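You operate a simulated robot arm through the tools that you are given. There is no shell and no other tool.

Carry out the task below with a simulated robot arm. There is one attempt and no reset: what you move stays moved.

## Task
Put things in order on the top of the packing table. At the end: the orange sensor from the top of the packing table stands on top of the yellow filter; the brown felt block is in the grey clean tote; the brown grease brush stands on top of the grey roller; the grey lint wad from the top of the packing table is on the blue plate; whatever was shut is shut again. Leave all else as you found it, and nothing knocked over.

It is judged by the outcome, as a careful person would: the job done as asked, and still so three seconds after it is handed in. It fails if anything else is knocked over, pushed out of place, dropped, spilled or broken.

## Robot
A 7-joint arm with a two-finger parallel gripper, fixed in place. Base frame: the origin is on the floor under the middle of its stand, x ahead of it, y to its left, z up; the work surface is at about z = 0.85. Units: m, rad, N and s.
With the tool pointing down near the work surface it reaches from about 0.24 to 0.68 m from the base axis. Its first joint turns from -1.152 to 1.152 rad. Payload 2.4 kg.
Tool frame: the origin (TCP) lies between the finger pads and is the grasp point; the fingertips stand 0.03 m ahead of it; z points along the fingers, y is the line along which they close. Largest opening 0.094 m; finger width 0.028, thickness 0.01; the body of the gripper, 0.05 by 0.096 m, starts 0.055 m behind the TCP.
Orientation is that of the tool frame in the base frame, as a unit quaternion [x, y, z, w]. With the fingers straight down and closing along the base's y, the tool's x points along the base's -x, its y along +y and its z along -z.

## Interface
- The arm moves only by the tool arm_command. Its argument "increments" is a list of rows, each a list of 7 numbers: the shift along the tool's x, y, z in units of 50 mm (1.0 is 50 mm), then the turn, a rotation vector about the tool's x, y, z in units of 4 degrees (1.0 is 4 degrees), then the opening in per cent of the stroke, from 0 (shut) to 100 (fully open). In form: [[x, y, z, rx, ry, rz, claw], ...]. A call has 1 to 20 rows; each row shifts and turns the commanded pose from where the row before left it, along the tool's axes as they then stand. A call with a number of a shift or a turn outside -1 to 1 is refused whole. Rows are played at 5 a second. More than 0.05 m and 0.15 rad between two rows, or a gripper value outside its range, and nothing of the call is played. Where a pose cannot be reached the arm comes as near as it can. A force on the tool above 40 N (or 10 N above the force at the start of the call, whichever is more), or a blocked arm, ends the call early, and 0.2 s more pass. The fingers move at their own pace (about 0.153 m/s each) and stop on an object; they squeeze with about 25 N. The grip force told is the motor's: it shows also when the fingers shut on nothing. Time passes only in rows, and 0.2 s behind the last, so rows that do not move let the fingers close. The reply holds the time, the measured pose of the TCP, the force on the tool along the base axes, the opening and the grip force, in the units named above and with some noise, with the torque about the TCP (base axes, N m) and any sound that the robot's microphone picked up, and new pictures: "views" is both (left out), scene, wrist or none.
- Cameras (640 x 400 px; columns grow to the right, rows downward): "scene" is fixed at [0.0319, 0.4742, 1.4334]; the picture's right is [-0.78, -0.63, 0.00], its down [-0.41, 0.51, -0.75] and it looks along [0.47, -0.58, -0.66] (base axes); focal length 284 px, centre (320, 200). "wrist" rides on the gripper at [0.076, 0.014, -0.103] in the tool frame; the picture's right is [-0.18, 0.98, 0.00], its down [-0.75, -0.14, -0.64] and it looks along [-0.63, -0.12, 0.77] (tool axes); focal length 243 px, centre (320, 200). There is no depth. A picture from a camera that has moved, and an enlarged one, comes with that camera's place and axes in the base frame and with its lens.
- close_up(camera, box): a new picture of the part [left, top, right, bottom] of that camera's present view, enlarged. No time passes.
- sign_off(): hands the job in; it is judged then, once.

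Nothing tells you positions but the pictures and the camera data. Unless the task says otherwise, let go and move clear before handing in.

The tools are called after "Request:" by a JSON object that holds its "fn" and its "kwargs". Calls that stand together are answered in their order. arm_command: Moves the arm, as the interface text tells. Its arguments: {"type":"object","properties":{"increments":{"type":"array","items":{"type":"array","items":{"type":"number"}}},"views":{"type":"string","enum":["both","scene","wrist","none"]}},"required":["increments"]} The other tools are called the same way: close_up (camera, box) takes an enlarged picture of a part of a camera's view; sign_off () hands the job in.

At the start:

```text
t: 0.0
eef_pos: [0.2871, -0.1575, 1.1286]
tcp_rot: [0.001, 1.0, 0.0, -0.001]
ft_force: [-0.3, 0.1, -1.3]
torque: [0.0, 0.01, -0.01]
width: 0.0938
grip_force: 0.1
```

scene: 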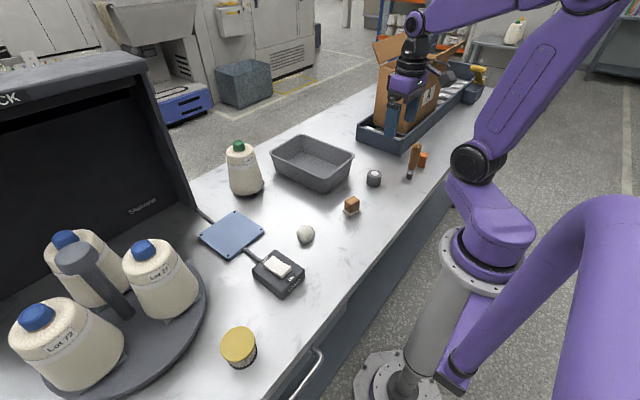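
wrist: 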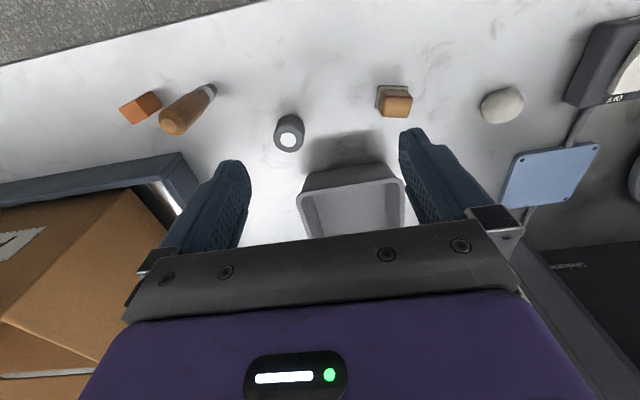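

The table holds bottles, a plate, a tote, a roller, a small sensor or felt block, a brush and a yellow-lidded container. I'll look closer at each item before I move anything.

Request:
{"fn": "close_up", "kwargs": {"camera": "scene", "box": [320, 120, 480, 220]}}

Request:
{"fn": "close_up", "kwargs": {"camera": "scene", "box": [180, 200, 340, 300]}}

Request:
{"fn": "close_up", "kwargs": {"camera": "scene", "box": [180, 300, 340, 400]}}

Request:
{"fn": "close_up", "kwargs": {"camera": "wrist", "box": [80, 50, 400, 250]}}

Request:
{"fn": "close_up", "kwargs": {"camera": "wrist", "box": [340, 20, 640, 220]}}

Request:
{"fn": "close_up", "kwargs": {"camera": "scene", "box": [200, 120, 360, 220]}}

Request:
{"fn": "close_up", "kwargs": {"camera": "scene", "box": [340, 20, 540, 145]}}

Request:
{"fn": "close_up", "kwargs": {"camera": "scene", "box": [0, 40, 240, 400]}}

```text
4.00 times, centred on (400, 170) of scene
camera zoom: at [0.0319, 0.4742, 1.4334], right [-0.78, -0.63, 0.0], down [-0.41, 0.51, -0.75], along [0.47, -0.58, -0.66], focal length 1138 px, centre (0, 320)
```

zoom: 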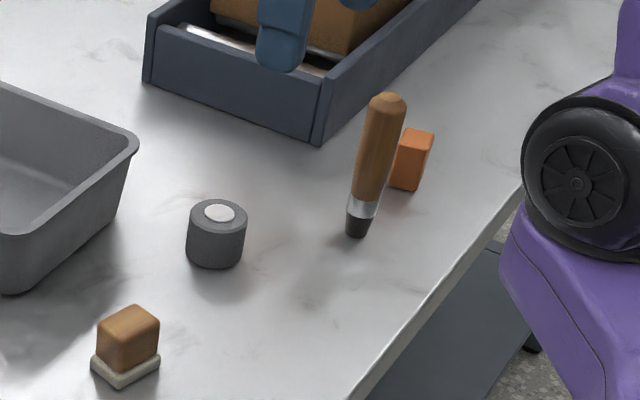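

```text
4.00 times, centred on (260, 250) of scene
camera zoom: at [0.0319, 0.4742, 1.4334], right [-0.78, -0.63, 0.0], down [-0.41, 0.51, -0.75], along [0.47, -0.58, -0.66], focal length 1138 px, centre (560, 0)
```

zoom: 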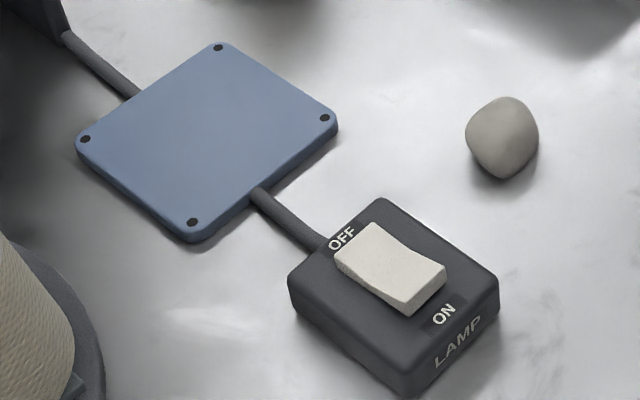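

```text
4.00 times, centred on (260, 350) of scene
camera zoom: at [0.0319, 0.4742, 1.4334], right [-0.78, -0.63, 0.0], down [-0.41, 0.51, -0.75], along [0.47, -0.58, -0.66], focal length 1138 px, centre (560, -400)
```

zoom: 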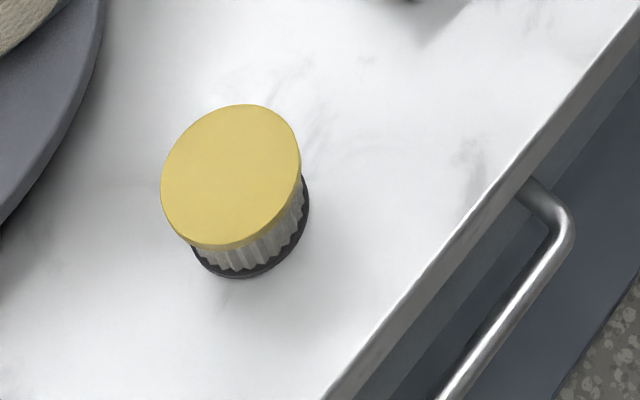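

```text
2.00 times, centred on (240, 150) of wrist
camera zoom: at [0.2105, -0.1429, 1.2298], right [0.18, 0.98, 0.0], down [0.75, -0.14, 0.64], along [0.63, -0.12, -0.77], focal length 485 px, centre (480, 300)
```

zoom: 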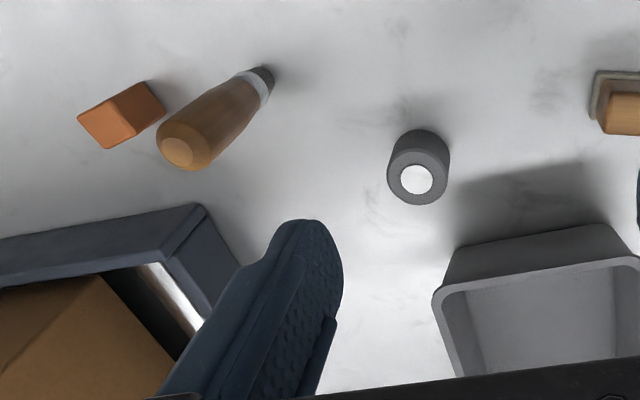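

```text
2.00 times, centred on (490, 120) of wrist
camera zoom: at [0.2105, -0.1429, 1.2298], right [0.18, 0.98, 0.0], down [0.75, -0.14, 0.64], along [0.63, -0.12, -0.77], focal length 485 px, centre (-20, 360)
```

zoom: 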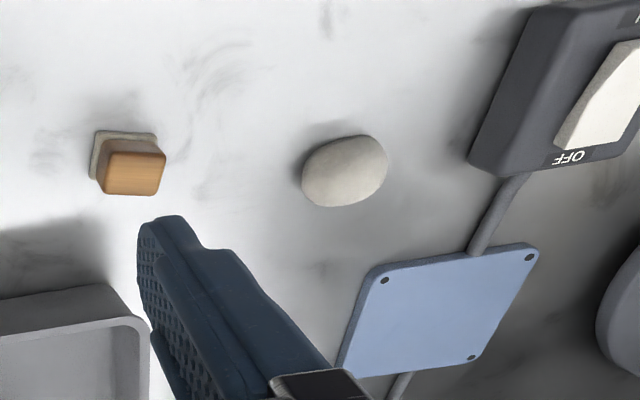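

```text
4.00 times, centred on (280, 170) of scene
camera zoom: at [0.0319, 0.4742, 1.4334], right [-0.78, -0.63, 0.0], down [-0.41, 0.51, -0.75], along [0.47, -0.58, -0.66], focal length 1138 px, centre (480, 320)
```

zoom: 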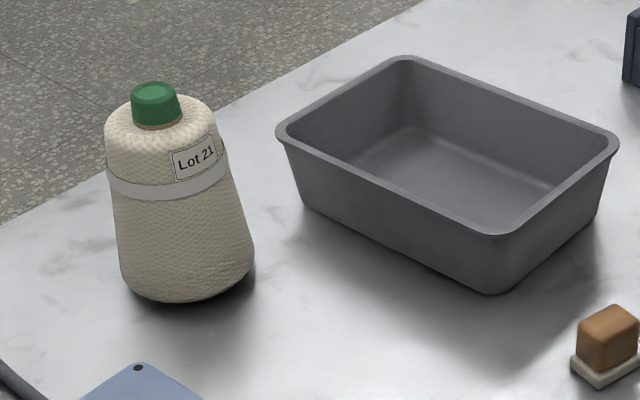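

```text
3.20 times, centred on (440, 82) of scene
camera zoom: at [0.0319, 0.4742, 1.4334], right [-0.78, -0.63, 0.0], down [-0.41, 0.51, -0.75], along [0.47, -0.58, -0.66], focal length 910 px, centre (-64, 576)
```

zoom: 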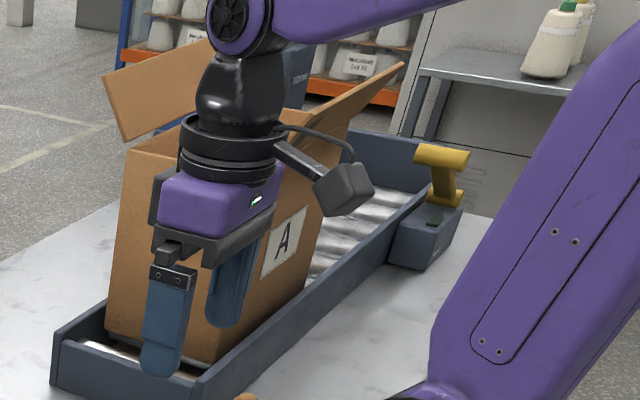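

```text
1.11 times, centred on (120, 220) of scene
camera zoom: at [0.0319, 0.4742, 1.4334], right [-0.78, -0.63, 0.0], down [-0.41, 0.51, -0.75], along [0.47, -0.58, -0.66], focal length 316 px, centre (542, 178)
```

zoom: 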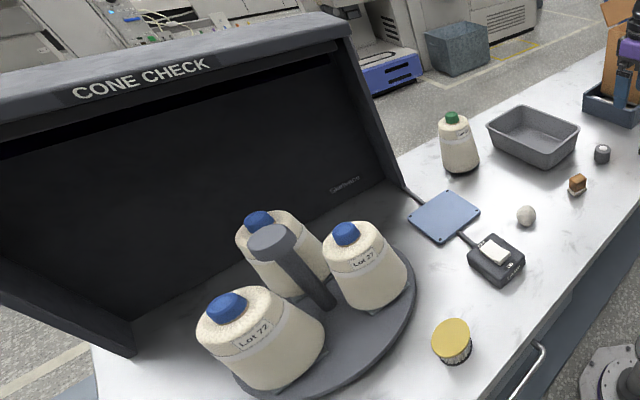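

Everything asked for is on the table top: felt block at about (0.34, -0.057), wad (0.375, 0.11), plate (0.54, 0.23), roller (0.362, -0.221), upright brush (0.284, -0.321), sensor (0.28, -0.42), filter (0.30, 0.40) and tote centre (0.565, -0.14). The drawer looks shut and nothing in it is needed. I'll start above the felt block to get a better look.

Request:
{"fn": "arm_command", "kwargs": {"increments": [[-0.265, 0.5, 0.5, 0, 0, 0, 100], [-0.265, 0.5, 0.5, 0, 0, 0, 100], [-0.265, 0.5, 0.5, 0, 0, 0, 100], [-0.265, 0.5, 0.5, 0, 0, 0, 100], [0, 0, 0, 0, 0, 0, 100]], "views": "both"}}

```text
t: 1.2
eef_pos: [0.3397, -0.0561, 1.0278]
tcp_rot: [0.0, 1.0, 0.001, 0.0]
ft_force: [-0.6, 0.6, 0.2]
torque: [0.02, 0.01, 0.03]
width: 0.0942
grip_force: 0.0
camera wrist: at [0.2639, -0.0419, 1.1302], right [0.18, 0.98, 0.0], down [0.75, -0.14, 0.64], along [0.63, -0.12, -0.77], focal length 243 px, centre (320, 200)
```

scene: 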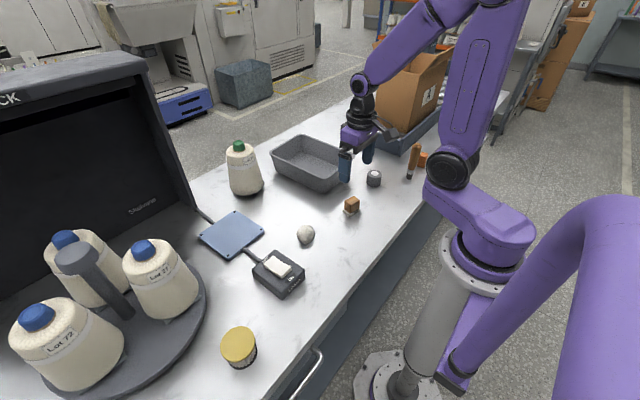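
wrist: 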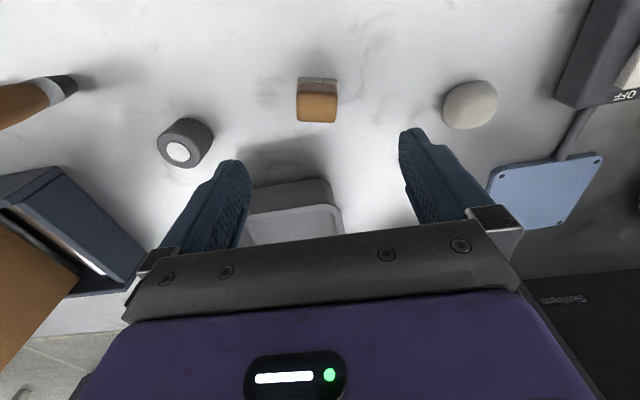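

The gripper is now above the felt block, which shows clearly between the fingers. I'll enlarge it to check its exact place and orientation, and to see the gripper's view of its neighbours.

Request:
{"fn": "close_up", "kwargs": {"camera": "wrist", "box": [260, 60, 380, 140]}}

Request:
{"fn": "close_up", "kwargs": {"camera": "scene", "box": [320, 185, 384, 225]}}

Request:
{"fn": "close_up", "kwargs": {"camera": "wrist", "box": [120, 90, 280, 190]}}

Request:
{"fn": "close_up", "kwargs": {"camera": "wrist", "box": [420, 60, 540, 140]}}

```text
5.00 times, centred on (320, 100) of wrist
camera zoom: at [0.2639, -0.0419, 1.1302], right [0.18, 0.98, 0.0], down [0.75, -0.14, 0.64], along [0.63, -0.12, -0.77], focal length 1213 px, centre (320, 700)
```

zoom: 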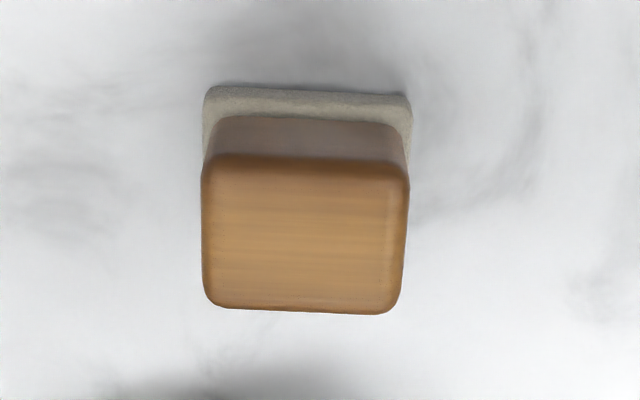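

```text
10.00 times, centred on (352, 205) of scene
camera zoom: at [0.0319, 0.4743, 1.4334], right [-0.78, -0.63, 0.0], down [-0.41, 0.51, -0.75], along [0.47, -0.58, -0.66], focal length 2845 px, centre (0, 150)
```

zoom: 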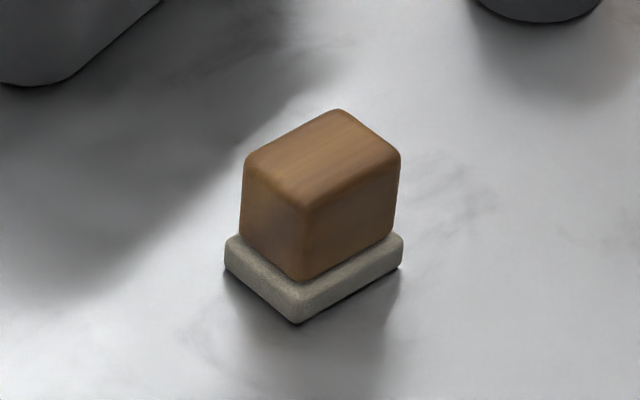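

```text
4.00 times, centred on (200, 140) of wrist
camera zoom: at [0.2639, -0.0419, 1.1302], right [0.18, 0.98, 0.0], down [0.75, -0.14, 0.64], along [0.63, -0.12, -0.77], focal length 970 px, centre (800, 440)
```

zoom: 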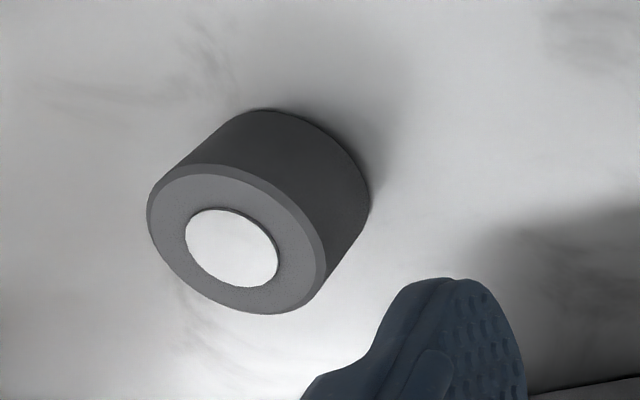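

```text
5.00 times, centred on (480, 100) of wrist
camera zoom: at [0.2639, -0.0419, 1.1302], right [0.18, 0.98, 0.0], down [0.75, -0.14, 0.64], along [0.63, -0.12, -0.77], focal length 1213 px, centre (-480, 700)
```

zoom: 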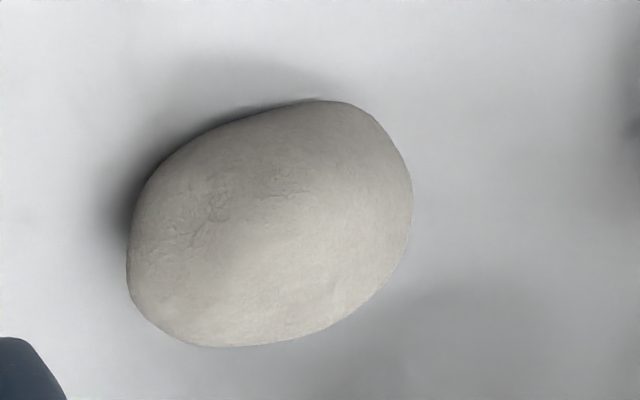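

The felt block is one piece, brown wood on a felt pad. Its top is at about (0.345, -0.061, 0.889), turned about 12°, and roughly 0.038 m long by 0.028 m deep. I'll turn to match and come down to just above it.

Request:
{"fn": "arm_command", "kwargs": {"increments": [[-0.106, -0.098, 0, 0, 0, 1, 100], [0, 0, 0.65, 0, 0, 1, 100], [0, 0, 0.65, 0, 0, 1, 100], [0, 0, 0.65, 0, 0, 0, 100], [0, 0, 0, 0, 0, 0, 100]], "views": "both"}}

```text
t: 2.4
eef_pos: [0.3465, -0.0622, 0.9304]
tcp_rot: [0.104, 0.995, 0.0, 0.001]
ft_force: [0.1, 0.6, -0.1]
torque: [-0.01, 0.03, -0.02]
width: 0.0945
grip_force: 0.0
camera wrist: at [0.2737, -0.0319, 1.0324], right [0.38, 0.92, 0.0], down [0.71, -0.29, 0.64], along [0.59, -0.25, -0.77], focal length 243 px, centre (320, 200)
```

scene: 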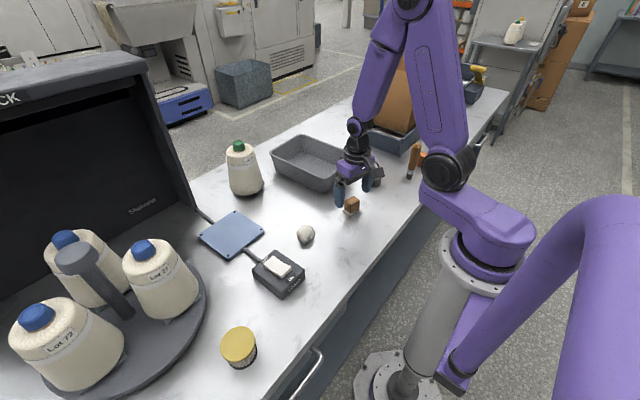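
wrist: 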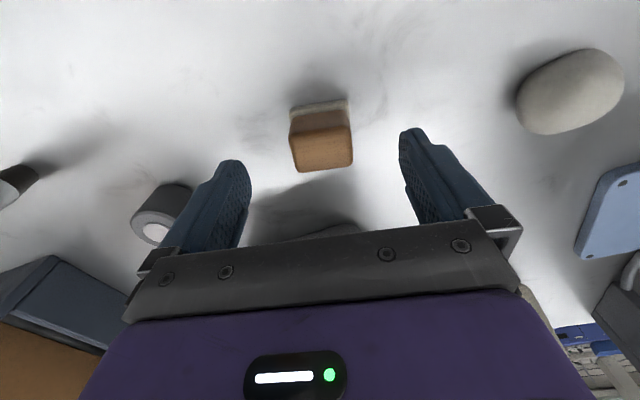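

The block sits centred exactly between the fingers. I'll lower 40 mm, close on the wood above the felt pad, and lift.

Request:
{"fn": "arm_command", "kwargs": {"increments": [[0, 0, 0.4, 0, 0, 0, 100], [0, 0, 0.4, 0, 0, 0, 100], [0, 0, 0, 0, 0, 0, 100], [0, 0, 0, 0, 0, 0, 0], [0, 0, 0, 0, 0, 0, 0], [0, 0, 0, 0, 0, 0, 0]], "views": "both"}}

```text
t: 3.8
eef_pos: [0.3456, -0.0611, 0.8903]
tcp_rot: [0.104, 0.995, 0.0, 0.0]
ft_force: [0.3, -0.6, 1.4]
torque: [-0.01, 0.01, 0.0]
width: 0.0437
grip_force: 24.9
camera wrist: at [0.274, -0.0319, 0.9925], right [0.38, 0.92, 0.0], down [0.71, -0.29, 0.64], along [0.59, -0.25, -0.77], focal length 243 px, centre (320, 200)
```

scene: 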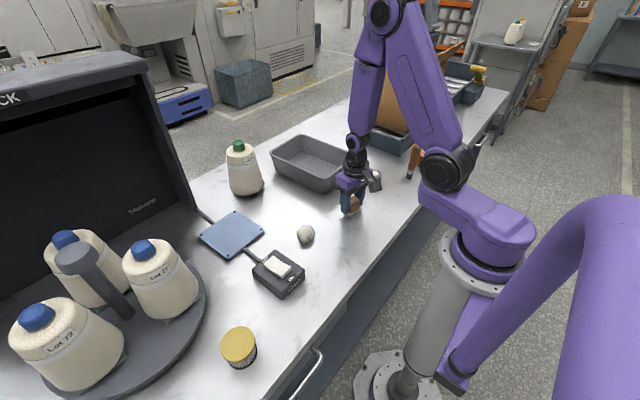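
wrist: 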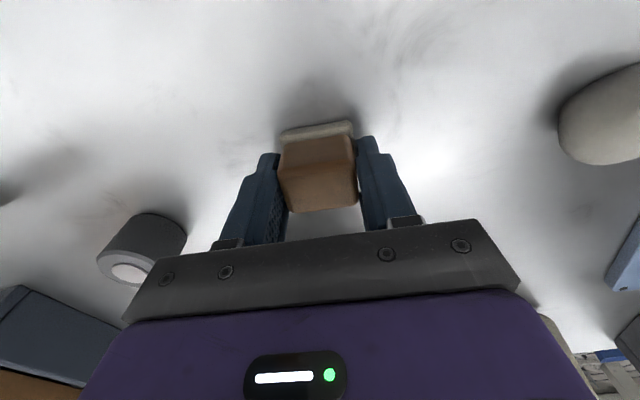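

The block is gripped (0.044 m, 25 N). Next I'll lift it straight up and check that it came along.

Request:
{"fn": "arm_command", "kwargs": {"increments": [[0, 0, -0.4, 0, 0, 0, 0], [0, 0, -0.8, 0, 0, 0, 0], [0, 0, -0.8, 0, 0, -1, 0], [0, 0, -0.4, 0, 0, -1, 0], [0, 0, 0, 0, 0, -1, 0], [0, 0, 0, 0, 0, 0, 0]], "views": "both"}}

```text
t: 5.2
eef_pos: [0.3457, -0.0625, 1.0116]
tcp_rot: [0.0, 1.0, 0.0, 0.0]
ft_force: [-0.4, 0.0, -1.5]
torque: [0.01, -0.01, 0.03]
width: 0.0435
grip_force: 25.4
camera wrist: at [0.2689, -0.0477, 1.1129], right [0.18, 0.98, 0.0], down [0.75, -0.14, 0.64], along [0.63, -0.12, -0.77], focal length 243 px, centre (320, 200)
```

scene: 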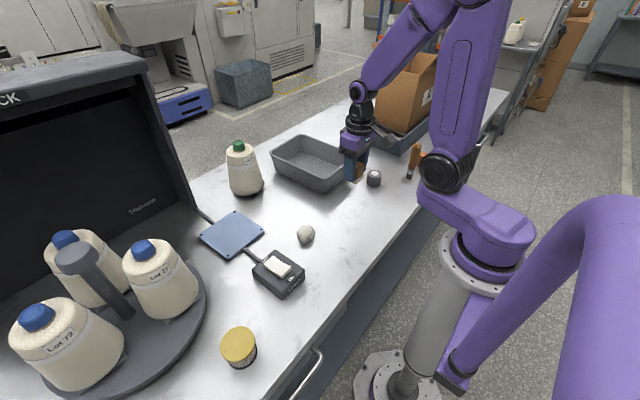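
wrist: 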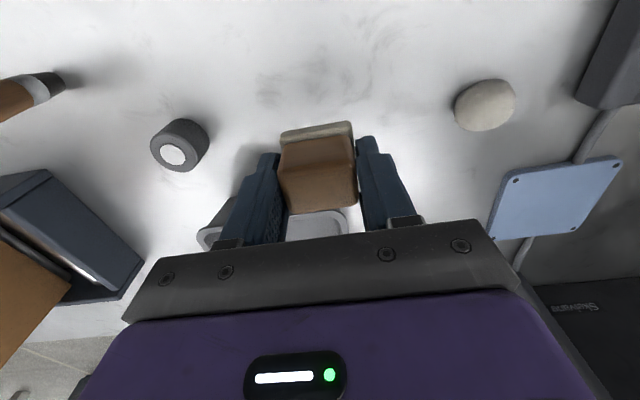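

The block is held with its bottom near z 0.97, well above the tote rim. I'll carry it over the tote centre.

Request:
{"fn": "arm_command", "kwargs": {"increments": [[-0.86, -0.31, 0, 0, 0, 0, 0], [-0.86, -0.31, 0, 0, 0, 0, 0], [-0.86, -0.31, 0, 0, 0, 0, 0], [-0.86, -0.31, 0, 0, 0, 0, 0], [-0.86, -0.31, 0, 0, 0, 0, 0], [0, 0, 0, 0, 0, 0, 0]], "views": "both"}}

```text
t: 6.6
eef_pos: [0.5596, -0.1382, 1.009]
tcp_rot: [-0.001, 1.0, 0.001, 0.0]
ft_force: [-0.7, -0.3, 0.0]
torque: [-0.02, 0.0, 0.02]
width: 0.0435
grip_force: 25.5
camera wrist: at [0.4836, -0.1248, 1.1119], right [0.18, 0.98, 0.0], down [0.75, -0.14, 0.64], along [0.63, -0.12, -0.77], focal length 243 px, centre (320, 200)
```

scene: 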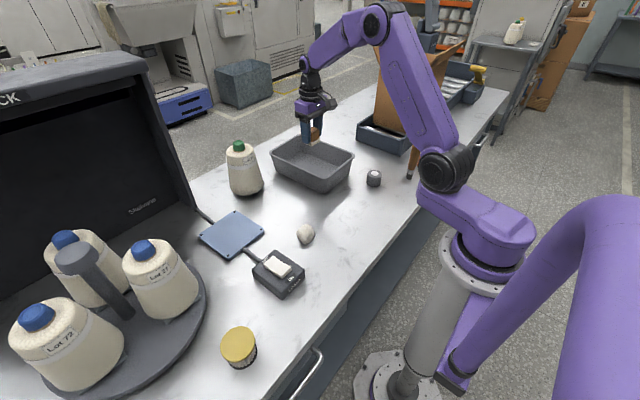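
wrist: 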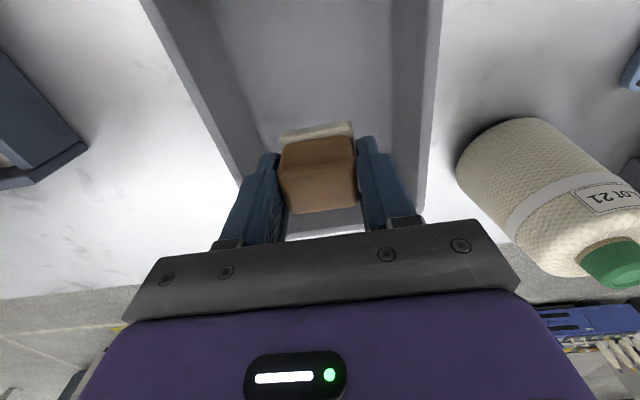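

The block is over the tote interior, near the middle. I'll lower it to just above the tote floor.

Request:
{"fn": "arm_command", "kwargs": {"increments": [[0, 0, 0.5, 0, 0, 0, 0], [0, 0, 0.6, 0, 0, 0, 0], [0, 0, 0.6, 0, 0, 0, 0], [0, 0, 0.2, 0, 0, 0, 0], [0, 0, 0.1, 0, 0, 0, 0], [0, 0, 0, 0, 0, 0, 0]], "views": "both"}}

```text
t: 8.0
eef_pos: [0.5595, -0.1391, 0.9086]
tcp_rot: [0.0, 1.0, 0.0, 0.0]
ft_force: [-1.0, 0.0, -0.6]
torque: [-0.02, -0.01, 0.04]
width: 0.0436
grip_force: 25.0
camera wrist: at [0.4834, -0.1254, 1.0112], right [0.18, 0.98, 0.0], down [0.75, -0.14, 0.64], along [0.63, -0.12, -0.77], focal length 243 px, centre (320, 200)
```

scene: 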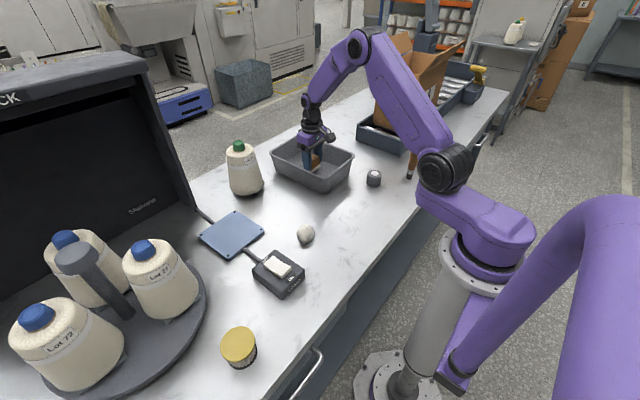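
wrist: 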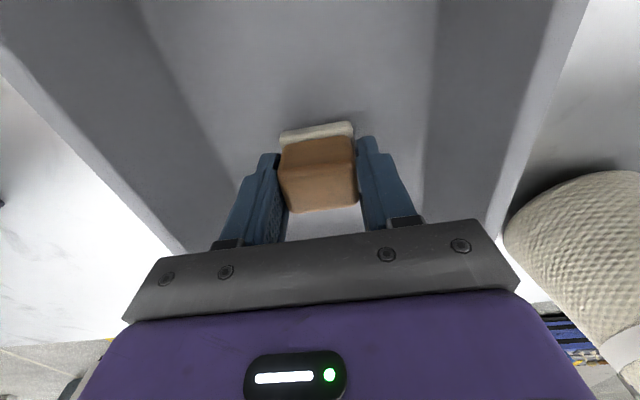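

The block is a few millimetres above the tote floor. I'll ease it down in 3 mm steps and watch the force.

Request:
{"fn": "arm_command", "kwargs": {"increments": [[0, 0, 0.06, 0, 0, 0, 0], [0, 0, 0.06, 0, 0, 0, 0], [0, 0, 0.06, 0, 0, 0, 0], [0, 0, 0.04, 0, 0, 0, 0], [0, 0, 0, 0, 0, 0, 0]], "views": "wrist"}}

```text
t: 9.2
eef_pos: [0.5601, -0.1396, 0.8987]
tcp_rot: [0.0, 1.0, 0.0, 0.0]
ft_force: [-0.1, 0.1, -0.5]
torque: [-0.01, 0.04, 0.01]
width: 0.0436
grip_force: 25.0
camera wrist: at [0.4836, -0.1252, 1.001], right [0.18, 0.98, 0.0], down [0.75, -0.14, 0.64], along [0.63, -0.12, -0.77], focal length 243 px, centre (320, 200)
```

wrist: 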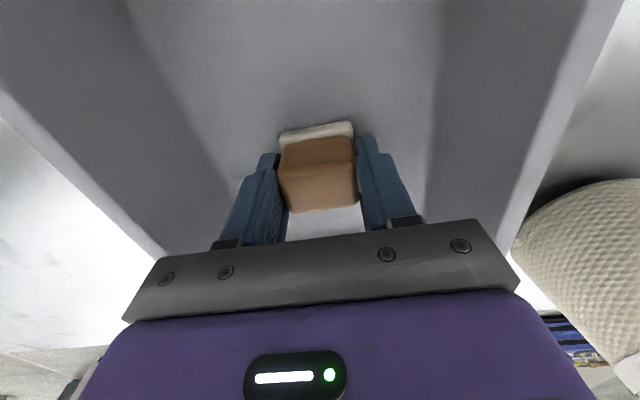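

Request:
{"fn": "arm_command", "kwargs": {"increments": [[0, 0, 0.04, 0, 0, 0, 0], [0, 0, 0.04, 0, 0, 0, 0], [0, 0, 0, 0, 0, 0, 0]], "views": "none"}}

```text
t: 10.0
eef_pos: [0.5608, -0.1397, 0.8958]
tcp_rot: [-0.001, 1.0, 0.0, 0.001]
ft_force: [-3.9, 2.2, 9.0]
torque: [0.01, 0.13, -0.01]
width: 0.0436
grip_force: 24.9
```

The block has touched the tote floor, with 9 N upward force. I'll open the fingers and back straight up.

Request:
{"fn": "arm_command", "kwargs": {"increments": [[0, 0, 0, 0, 0, 0, 80], [0, 0, 0, 0, 0, 0, 80], [0, 0, -0.2, 0, 0, 0, 80], [0, 0, -0.6, 0, 0, 0, 80], [0, 0, -0.8, 0, 0, 0, 80], [0, 0, -0.9, 0, 0, 0, 80], [0, 0, -0.9, 0, 0, 0, 80], [0, 0, 0, 0, 0, 0, 80]], "views": "both"}}

```text
t: 11.8
eef_pos: [0.5601, -0.1389, 1.0657]
tcp_rot: [0.001, 1.0, 0.001, 0.0]
ft_force: [-0.5, 0.7, 0.1]
torque: [-0.03, 0.02, 0.02]
width: 0.0751
grip_force: 0.1
camera wrist: at [0.4837, -0.125, 1.1682], right [0.18, 0.98, 0.0], down [0.75, -0.14, 0.64], along [0.63, -0.12, -0.77], focal length 243 px, centre (320, 200)
```

scene: 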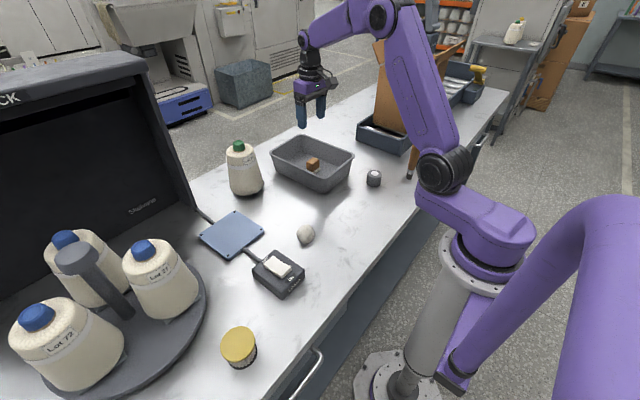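
wrist: 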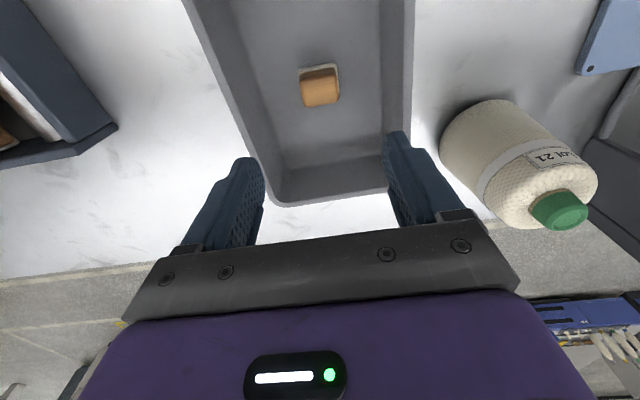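

The felt block stands in the tote. Next is the lint wad at about (0.379, 0.103), so I'll move above it.

Request:
{"fn": "arm_command", "kwargs": {"increments": [[0.533, 0.69, 0.12, 0, 0, 0, 100], [0.533, 0.69, 0.12, 0, 0, 0, 100], [0.533, 0.69, 0.12, 0, 0, 0, 100], [0.533, 0.69, 0.12, 0, 0, 0, 100], [0.533, 0.69, 0.12, 0, 0, 0, 100], [0.533, 0.69, 0.12, 0, 0, 0, 100], [0.533, 0.69, 0.12, 0, 0, 0, 100], [0, 0, 0, 0, 0, 0, 100]], "views": "both"}}

```text
t: 13.6
eef_pos: [0.3731, 0.1028, 1.0231]
tcp_rot: [0.0, 1.0, 0.0, 0.0]
ft_force: [0.0, -0.1, 0.2]
torque: [-0.02, -0.01, -0.03]
width: 0.0941
grip_force: 0.0
camera wrist: at [0.296, 0.1165, 1.1255], right [0.18, 0.98, 0.0], down [0.75, -0.14, 0.64], along [0.63, -0.12, -0.77], focal length 243 px, centre (320, 200)
```

scene: 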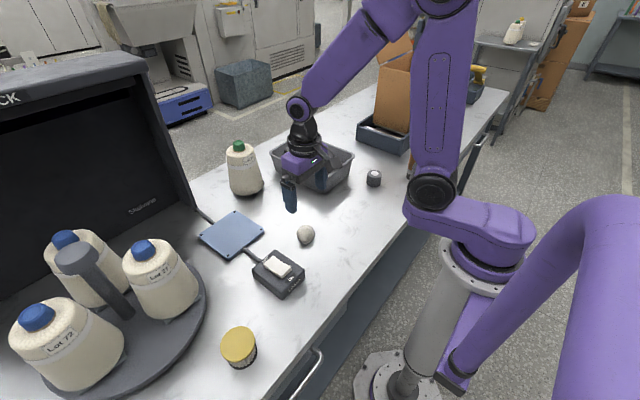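
wrist: 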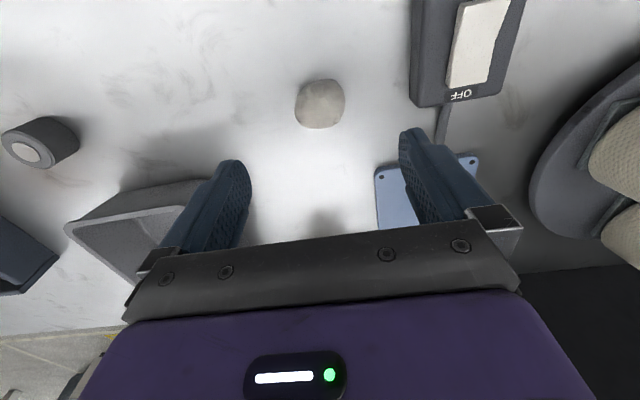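

Request:
{"fn": "close_up", "kwargs": {"camera": "wrist", "box": [270, 60, 390, 140]}}

Request:
{"fn": "close_up", "kwargs": {"camera": "scene", "box": [275, 215, 339, 255]}}

Request:
{"fn": "close_up", "kwargs": {"camera": "wrist", "box": [360, 0, 560, 230]}}

```text
5.00 times, centred on (330, 100) of wrist
camera zoom: at [0.296, 0.1165, 1.1255], right [0.18, 0.98, 0.0], down [0.75, -0.14, 0.64], along [0.63, -0.12, -0.77], focal length 1213 px, centre (270, 700)
```

zoom: 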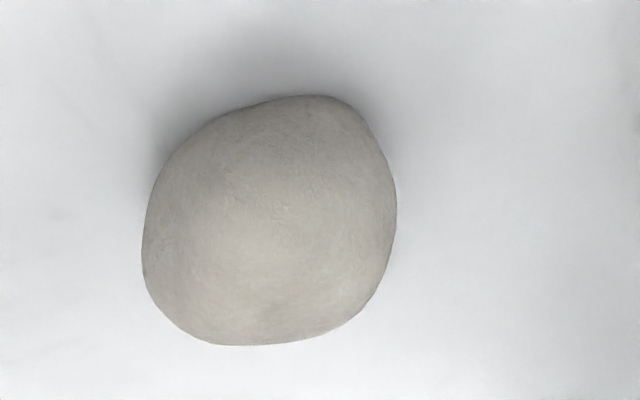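

```text
10.00 times, centred on (307, 235) of scene
camera zoom: at [0.0319, 0.4743, 1.4334], right [-0.78, -0.63, 0.0], down [-0.41, 0.51, -0.75], along [0.47, -0.58, -0.66], focal length 2845 px, centre (450, -150)
```

zoom: 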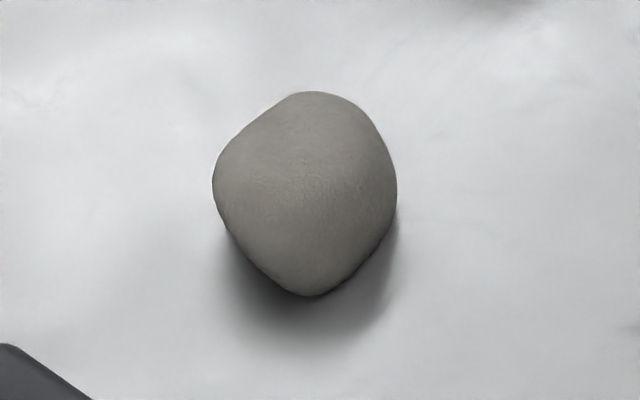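

```text
1.74 times, centred on (460, 115) of wrist
camera zoom: at [0.296, 0.1165, 1.1255], right [0.18, 0.98, 0.0], down [0.75, -0.14, 0.64], along [0.63, -0.12, -0.77], focal length 422 px, centre (76, 348)
```

zoom: 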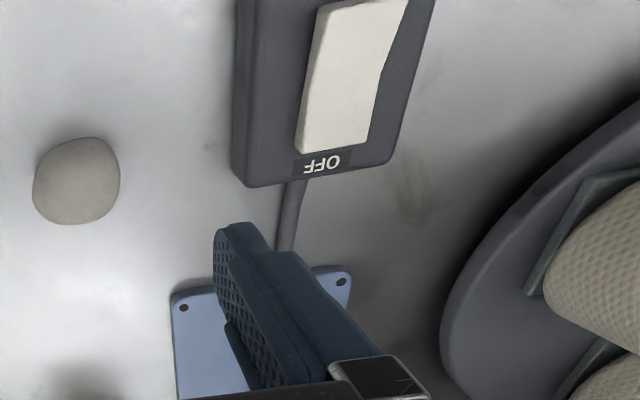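

The wad is a roughly 5 cm irregular ball centred near (0.380, 0.100), with the lamp switch safely outside the fingers' path. I'll go down to grasp it with the fingertips just above the table.

Request:
{"fn": "arm_command", "kwargs": {"increments": [[-0.14, -0.05, 0.5, 0, 0, 0, 100], [0, 0, 0.8, 0, 0, 0, 100], [0, 0, 0.8, 0, 0, 0, 100], [0, 0, 0.4, 0, 0, 0, 100], [0, 0, 0.16, 0, 0, 0, 100], [0, 0, 0, 0, 0, 0, 100]], "views": "both"}}

```text
t: 15.0
eef_pos: [0.3816, 0.1004, 0.8892]
tcp_rot: [0.0, 1.0, 0.0, 0.0]
ft_force: [0.5, 0.3, -0.1]
torque: [-0.01, 0.02, -0.01]
width: 0.0939
grip_force: 0.0
camera wrist: at [0.3042, 0.1139, 0.9917], right [0.18, 0.98, 0.0], down [0.75, -0.14, 0.64], along [0.63, -0.12, -0.77], focal length 243 px, centre (320, 200)
```

scene: 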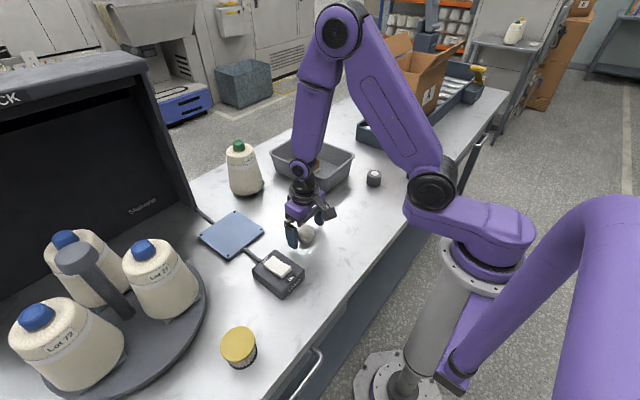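
wrist: 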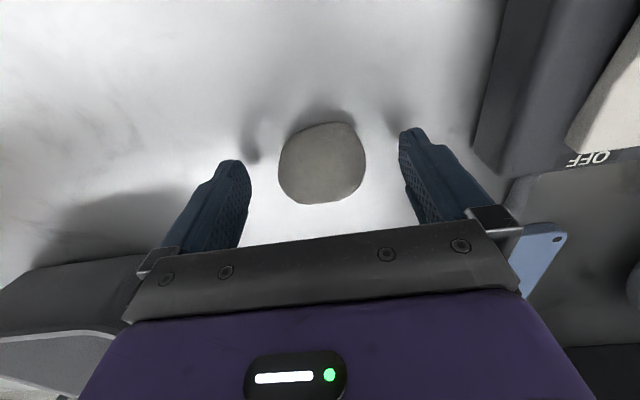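

The wad sits between the fingers. I'll close on it.

Request:
{"fn": "arm_command", "kwargs": {"increments": [[0, 0, 0, 0, 0, 0, 0], [0, 0, 0, 0, 0, 0, 0], [0, 0, 0, 0, 0, 0, 0], [0, 0, 0, 0, 0, 0, 0]], "views": "wrist"}}

```text
t: 16.0
eef_pos: [0.3814, 0.1003, 0.889]
tcp_rot: [0.0, 1.0, -0.001, 0.0]
ft_force: [0.1, -1.0, -0.1]
torque: [-0.01, 0.01, 0.0]
width: 0.049
grip_force: 25.3
camera wrist: at [0.3041, 0.1139, 0.992], right [0.18, 0.98, 0.0], down [0.75, -0.14, 0.64], along [0.63, -0.12, -0.77], focal length 243 px, centre (320, 200)
```

wrist: 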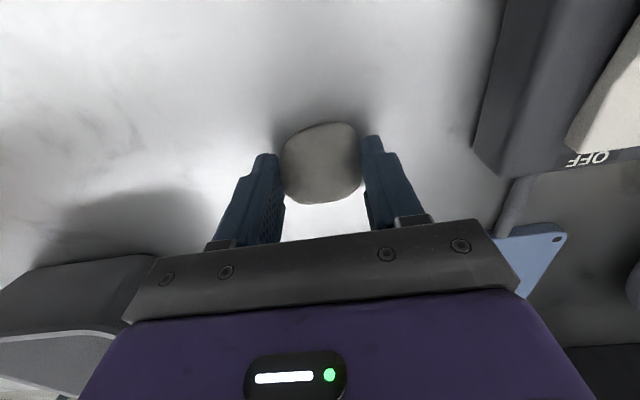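

It's gripped at 0.049 m. I'll lift it and check.

Request:
{"fn": "arm_command", "kwargs": {"increments": [[0, 0, -0.3, 0, 0, 0, 0], [0, 0, -0.7, 0, 0, 0, 0], [0, 0, -0.8, 0, 0, 0, 0], [0, 0, -0.6, 0, 0, 0, 0], [0, 0, 0, 0, 0, 0, 0]], "views": "both"}}

```text
t: 17.2
eef_pos: [0.3804, 0.0997, 1.0104]
tcp_rot: [0.0, 1.0, -0.001, 0.0]
ft_force: [0.1, -0.9, -1.1]
torque: [0.02, -0.01, 0.0]
width: 0.0483
grip_force: 24.4
camera wrist: at [0.3041, 0.1134, 1.1127], right [0.18, 0.98, 0.0], down [0.75, -0.14, 0.64], along [0.63, -0.12, -0.77], focal length 243 px, centre (320, 200)
```

scene: 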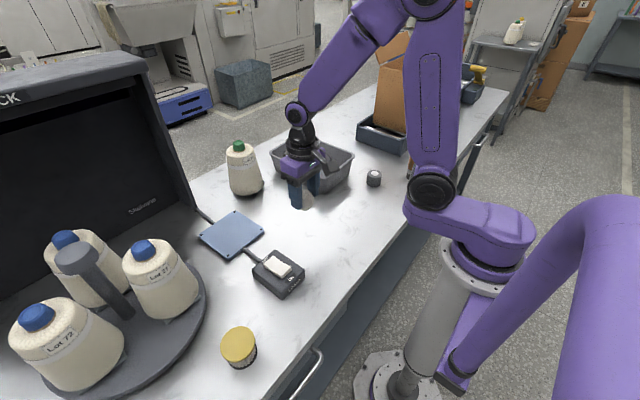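
wrist: 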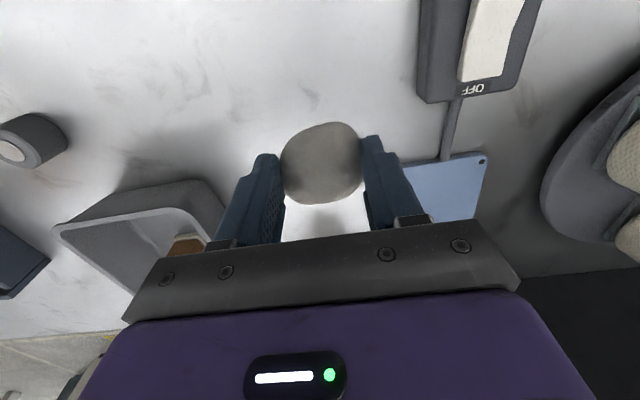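

The wad came up with the gripper. I'll move partway to the plate and view it before the final approach.

Request:
{"fn": "arm_command", "kwargs": {"increments": [[-0.5, 0.55, 0, 0, 0, 0, 0], [-0.5, 0.55, 0, 0, 0, 0, 0], [-0.5, 0.55, 0, 0, 0, 0, 0], [-0.5, 0.55, 0, 0, 0, 0, 0], [0, 0, 0, 0, 0, 0, 0]], "views": "both"}}

```text
t: 18.4
eef_pos: [0.4802, 0.2103, 1.0101]
tcp_rot: [0.0, 1.0, 0.0, 0.0]
ft_force: [-0.2, -0.5, -0.8]
torque: [0.0, -0.02, -0.06]
width: 0.0483
grip_force: 25.6
camera wrist: at [0.4041, 0.2236, 1.1118], right [0.18, 0.98, 0.0], down [0.75, -0.14, 0.64], along [0.63, -0.12, -0.77], focal length 243 px, centre (320, 200)
```

scene: 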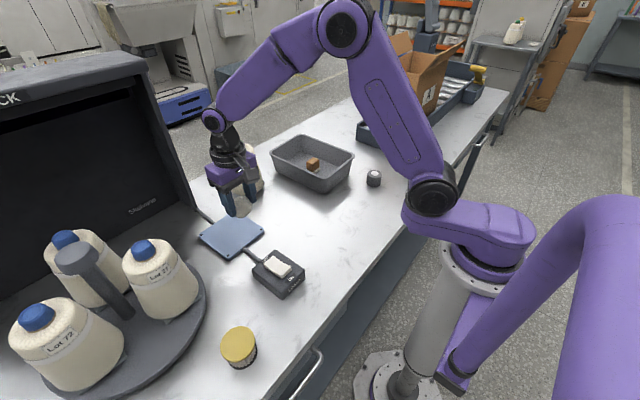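
wrist: 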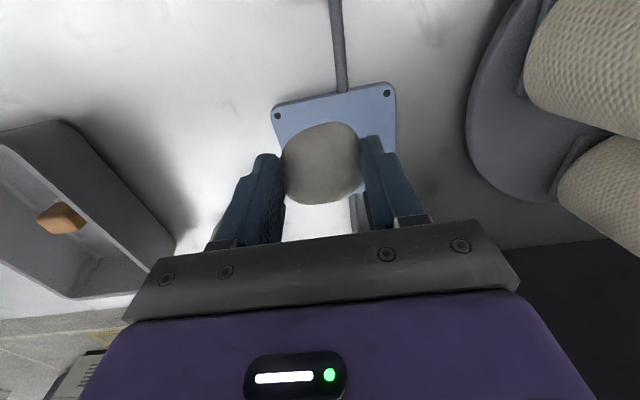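

The plate spans about x 0.48–0.607, y 0.163–0.284, with its centre near (0.543, 0.223). I'll move over the centre and come down to just above it.

Request:
{"fn": "arm_command", "kwargs": {"increments": [[-0.63, 0.12, 0, 0, 0, 0, 0], [-0.63, 0.12, 0, 0, 0, 0, 0], [0, 0, 0.6, 0, 0, 0, 0], [0, 0, 0.7, 0, 0, 0, 0], [0, 0, 0.6, 0, 0, 0, 0], [0, 0, 0.14, 0, 0, 0, 0], [0, 0, 0, 0, 0, 0, 0]], "views": "both"}}

```text
t: 20.0
eef_pos: [0.544, 0.2212, 0.9093]
tcp_rot: [0.0, 1.0, 0.0, 0.0]
ft_force: [0.7, 0.5, 0.2]
torque: [-0.03, 0.01, 0.0]
width: 0.0489
grip_force: 24.8
camera wrist: at [0.467, 0.2355, 1.0103], right [0.18, 0.98, 0.0], down [0.75, -0.14, 0.64], along [0.63, -0.12, -0.77], focal length 243 px, centre (320, 200)
```

scene: 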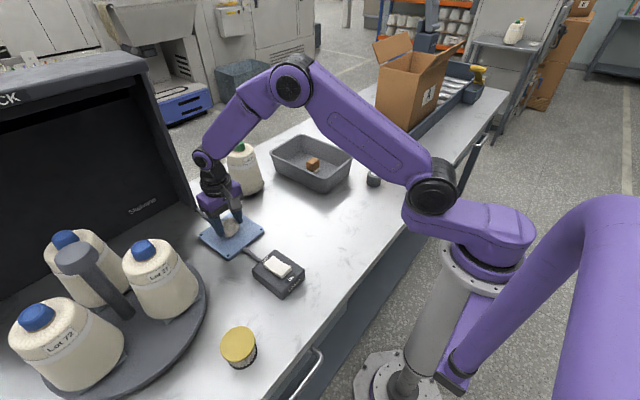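
wrist: 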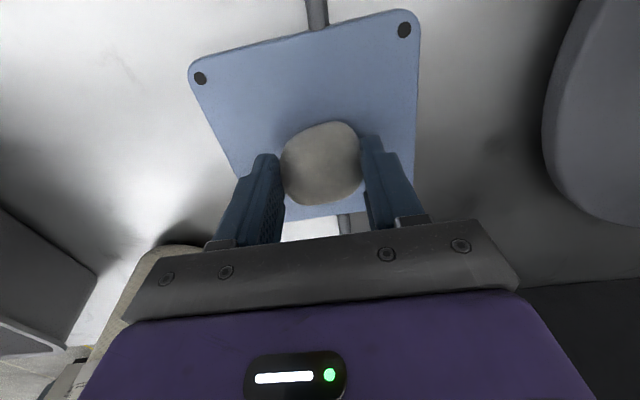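

The wad is over the plate centre with a small gap left. I'll ease it down in small steps.

Request:
{"fn": "arm_command", "kwargs": {"increments": [[0, 0, 0.06, 0, 0, 0, 0], [0, 0, 0.06, 0, 0, 0, 0], [0, 0, 0.04, 0, 0, 0, 0], [0, 0, 0, 0, 0, 0, 0]], "views": "none"}}

```text
t: 21.0
eef_pos: [0.5437, 0.2214, 0.9015]
tcp_rot: [-0.001, 1.0, 0.0, 0.001]
ft_force: [-2.7, -1.4, 13.7]
torque: [-0.06, 0.05, -0.02]
width: 0.0493
grip_force: 24.9
```

The wad has touched the plate at 13.7 N. I'll ease up 1 mm, release and rise.

Request:
{"fn": "arm_command", "kwargs": {"increments": [[0, 0, -0.02, 0, 0, 0, 0], [0, 0, 0, 0, 0, 0, 70], [0, 0, 0, 0, 0, 0, 80], [0, 0, 0, 0, 0, 0, 80], [0, 0, -0.2, 0, 0, 0, 80], [0, 0, -0.6, 0, 0, 0, 80], [0, 0, -0.8, 0, 0, 0, 80], [0, 0, -0.9, 0, 0, 0, 80], [0, 0, -0.9, 0, 0, 0, 80], [0, 0, -0.6, 0, 0, 0, 80], [0, 0, 0, 0, 0, 0, 80]], "views": "both"}}

```text
t: 23.4
eef_pos: [0.5421, 0.2231, 1.1014]
tcp_rot: [0.0, 1.0, 0.001, 0.0]
ft_force: [-0.1, -0.4, -1.0]
torque: [0.01, -0.01, 0.0]
width: 0.0754
grip_force: 0.2
camera wrist: at [0.4658, 0.236, 1.204], right [0.18, 0.98, 0.0], down [0.75, -0.14, 0.64], along [0.63, -0.12, -0.77], focal length 243 px, centre (320, 200)
```

scene: 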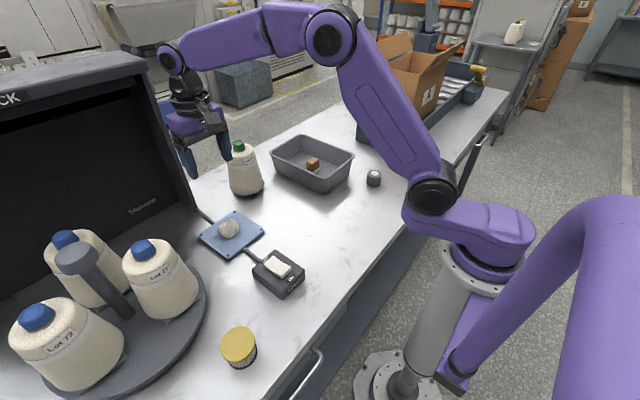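
wrist: 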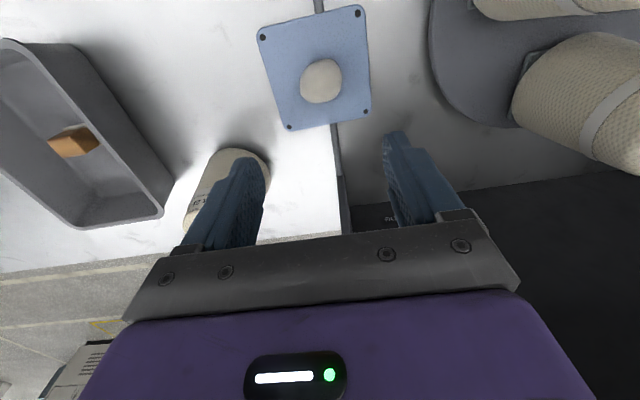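

The lint wad rests on the blue plate. Before fetching the sensor, I'll look at the filter from above for an exact target.

Request:
{"fn": "arm_command", "kwargs": {"increments": [[0.8, 0.2, 0, 0, 0, 0, 100], [0.8, 0.2, 0, 0, 0, 0, 100], [0.8, 0.3, 0, 0, 0, 0, 100], [0.8, 0.5, 0, 0, 0, 0, 100], [0.8, 0.5, 0, 0, 0, 0, 100], [0.8, 0.5, 0, 0, 0, 0, 100], [0.2, 0.6, 0, 0, 0, 0, 100], [0, 0, 0, 0, 0, 0, 100]], "views": "both"}}

```text
t: 25.2
eef_pos: [0.2928, 0.3637, 1.1016]
tcp_rot: [0.001, 1.0, 0.0, 0.0]
ft_force: [-0.5, -0.8, -0.4]
torque: [0.0, 0.02, 0.0]
width: 0.0941
grip_force: 0.0
camera wrist: at [0.2161, 0.3768, 1.2034], right [0.18, 0.98, 0.0], down [0.75, -0.14, 0.64], along [0.63, -0.12, -0.77], focal length 243 px, centre (320, 200)
```

scene: 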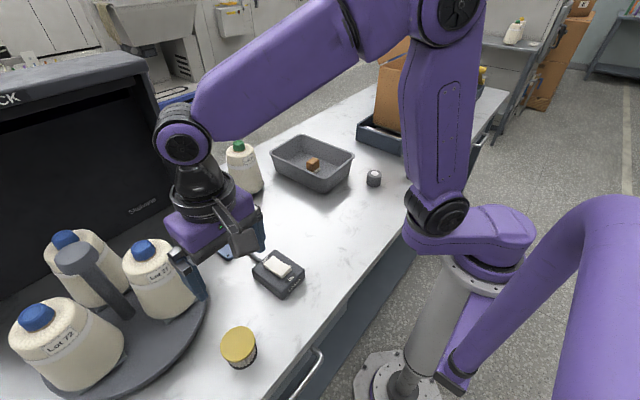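
wrist: 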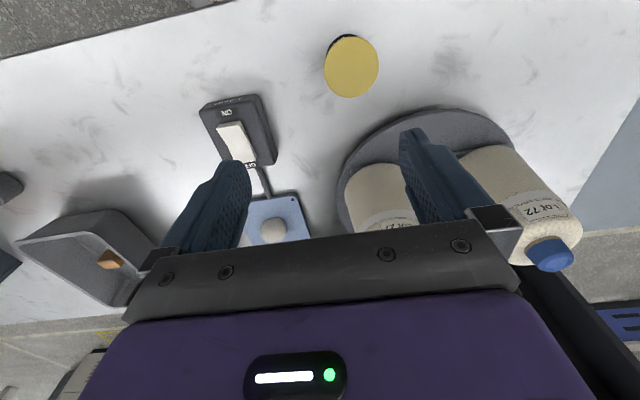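

Request:
{"fn": "close_up", "kwargs": {"camera": "wrist", "box": [300, 20, 404, 110]}}

Request:
{"fn": "close_up", "kwargs": {"camera": "scene", "box": [207, 320, 271, 375]}}

```text
4.44 times, centred on (352, 65) of wrist
camera zoom: at [0.2161, 0.3768, 1.2034], right [0.18, 0.98, 0.0], down [0.75, -0.14, 0.64], along [0.63, -0.12, -0.77], focal length 1078 px, centre (178, 800)
```

zoom: 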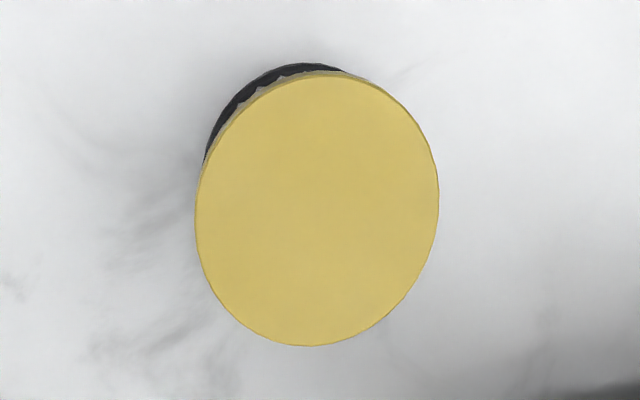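

```text
7.27 times, centred on (239, 348) of scene
camera zoom: at [0.0319, 0.4743, 1.4334], right [-0.78, -0.63, 0.0], down [-0.41, 0.51, -0.75], along [0.47, -0.58, -0.66], focal length 2069 px, centre (909, -873)
```

zoom: 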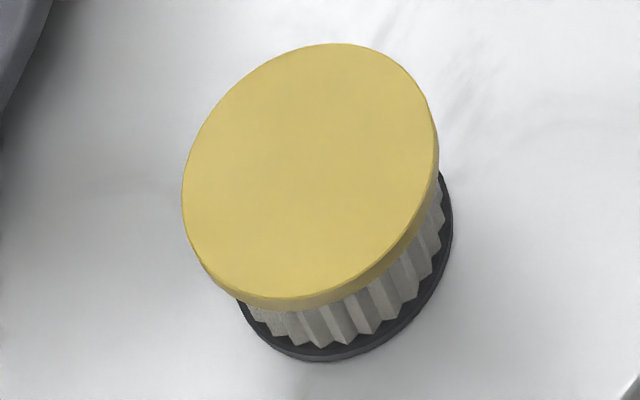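

The filter's top is centred near (0.281, 0.400) at z about 0.903, with a diameter of about 6 cm. I'll cross over at height to look at the sensor and brush.

Request:
{"fn": "arm_command", "kwargs": {"increments": [[-0.2, -0.9, -0.2, 0, 0, 0, 100], [0, -0.96, -0.2, 0, 0, 0, 100], [0, -0.96, 0, 0, 0, 0, 100], [0, -0.96, 0, 0, 0, 0, 100], [0, -0.96, 0, 0, 0, 0, 100], [0, -0.96, 0, 0, 0, 0, 100], [0, -0.96, 0, 0, 0, 0, 100], [0, -0.96, 0, 0, 0, 0, 100], [0, -0.96, 0, 0, 0, 0, 100], [0, -0.96, 0, 0, 0, 0, 100], [0, -0.96, 0, 0, 0, 0, 100], [0, -0.96, 0, 0, 0, 0, 100], [0, -0.96, 0, 0, 0, 0, 100], [0.1, -0.96, 0, 0, 0, 0, 100], [0.2, -0.9, 0, 0, 0, 0, 100], [0, 0, 0, 0, 0, 0, 100]], "views": "both"}}

```text
t: 28.6
eef_pos: [0.2897, -0.3534, 1.1228]
tcp_rot: [0.0, 1.0, -0.001, 0.0]
ft_force: [-0.2, -0.2, 0.0]
torque: [-0.01, 0.03, -0.02]
width: 0.0941
grip_force: 0.0
camera wrist: at [0.2123, -0.3389, 1.2245], right [0.18, 0.98, 0.0], down [0.75, -0.14, 0.64], along [0.63, -0.12, -0.77], focal length 243 px, centre (320, 200)
```

scene: 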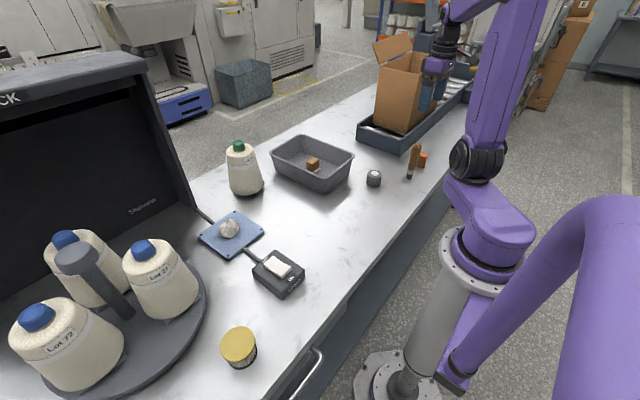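
wrist: 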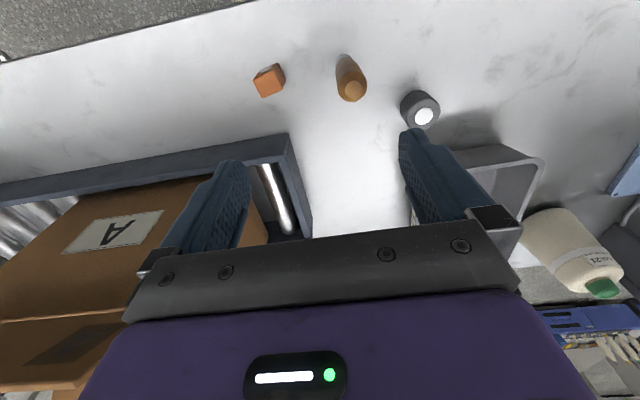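

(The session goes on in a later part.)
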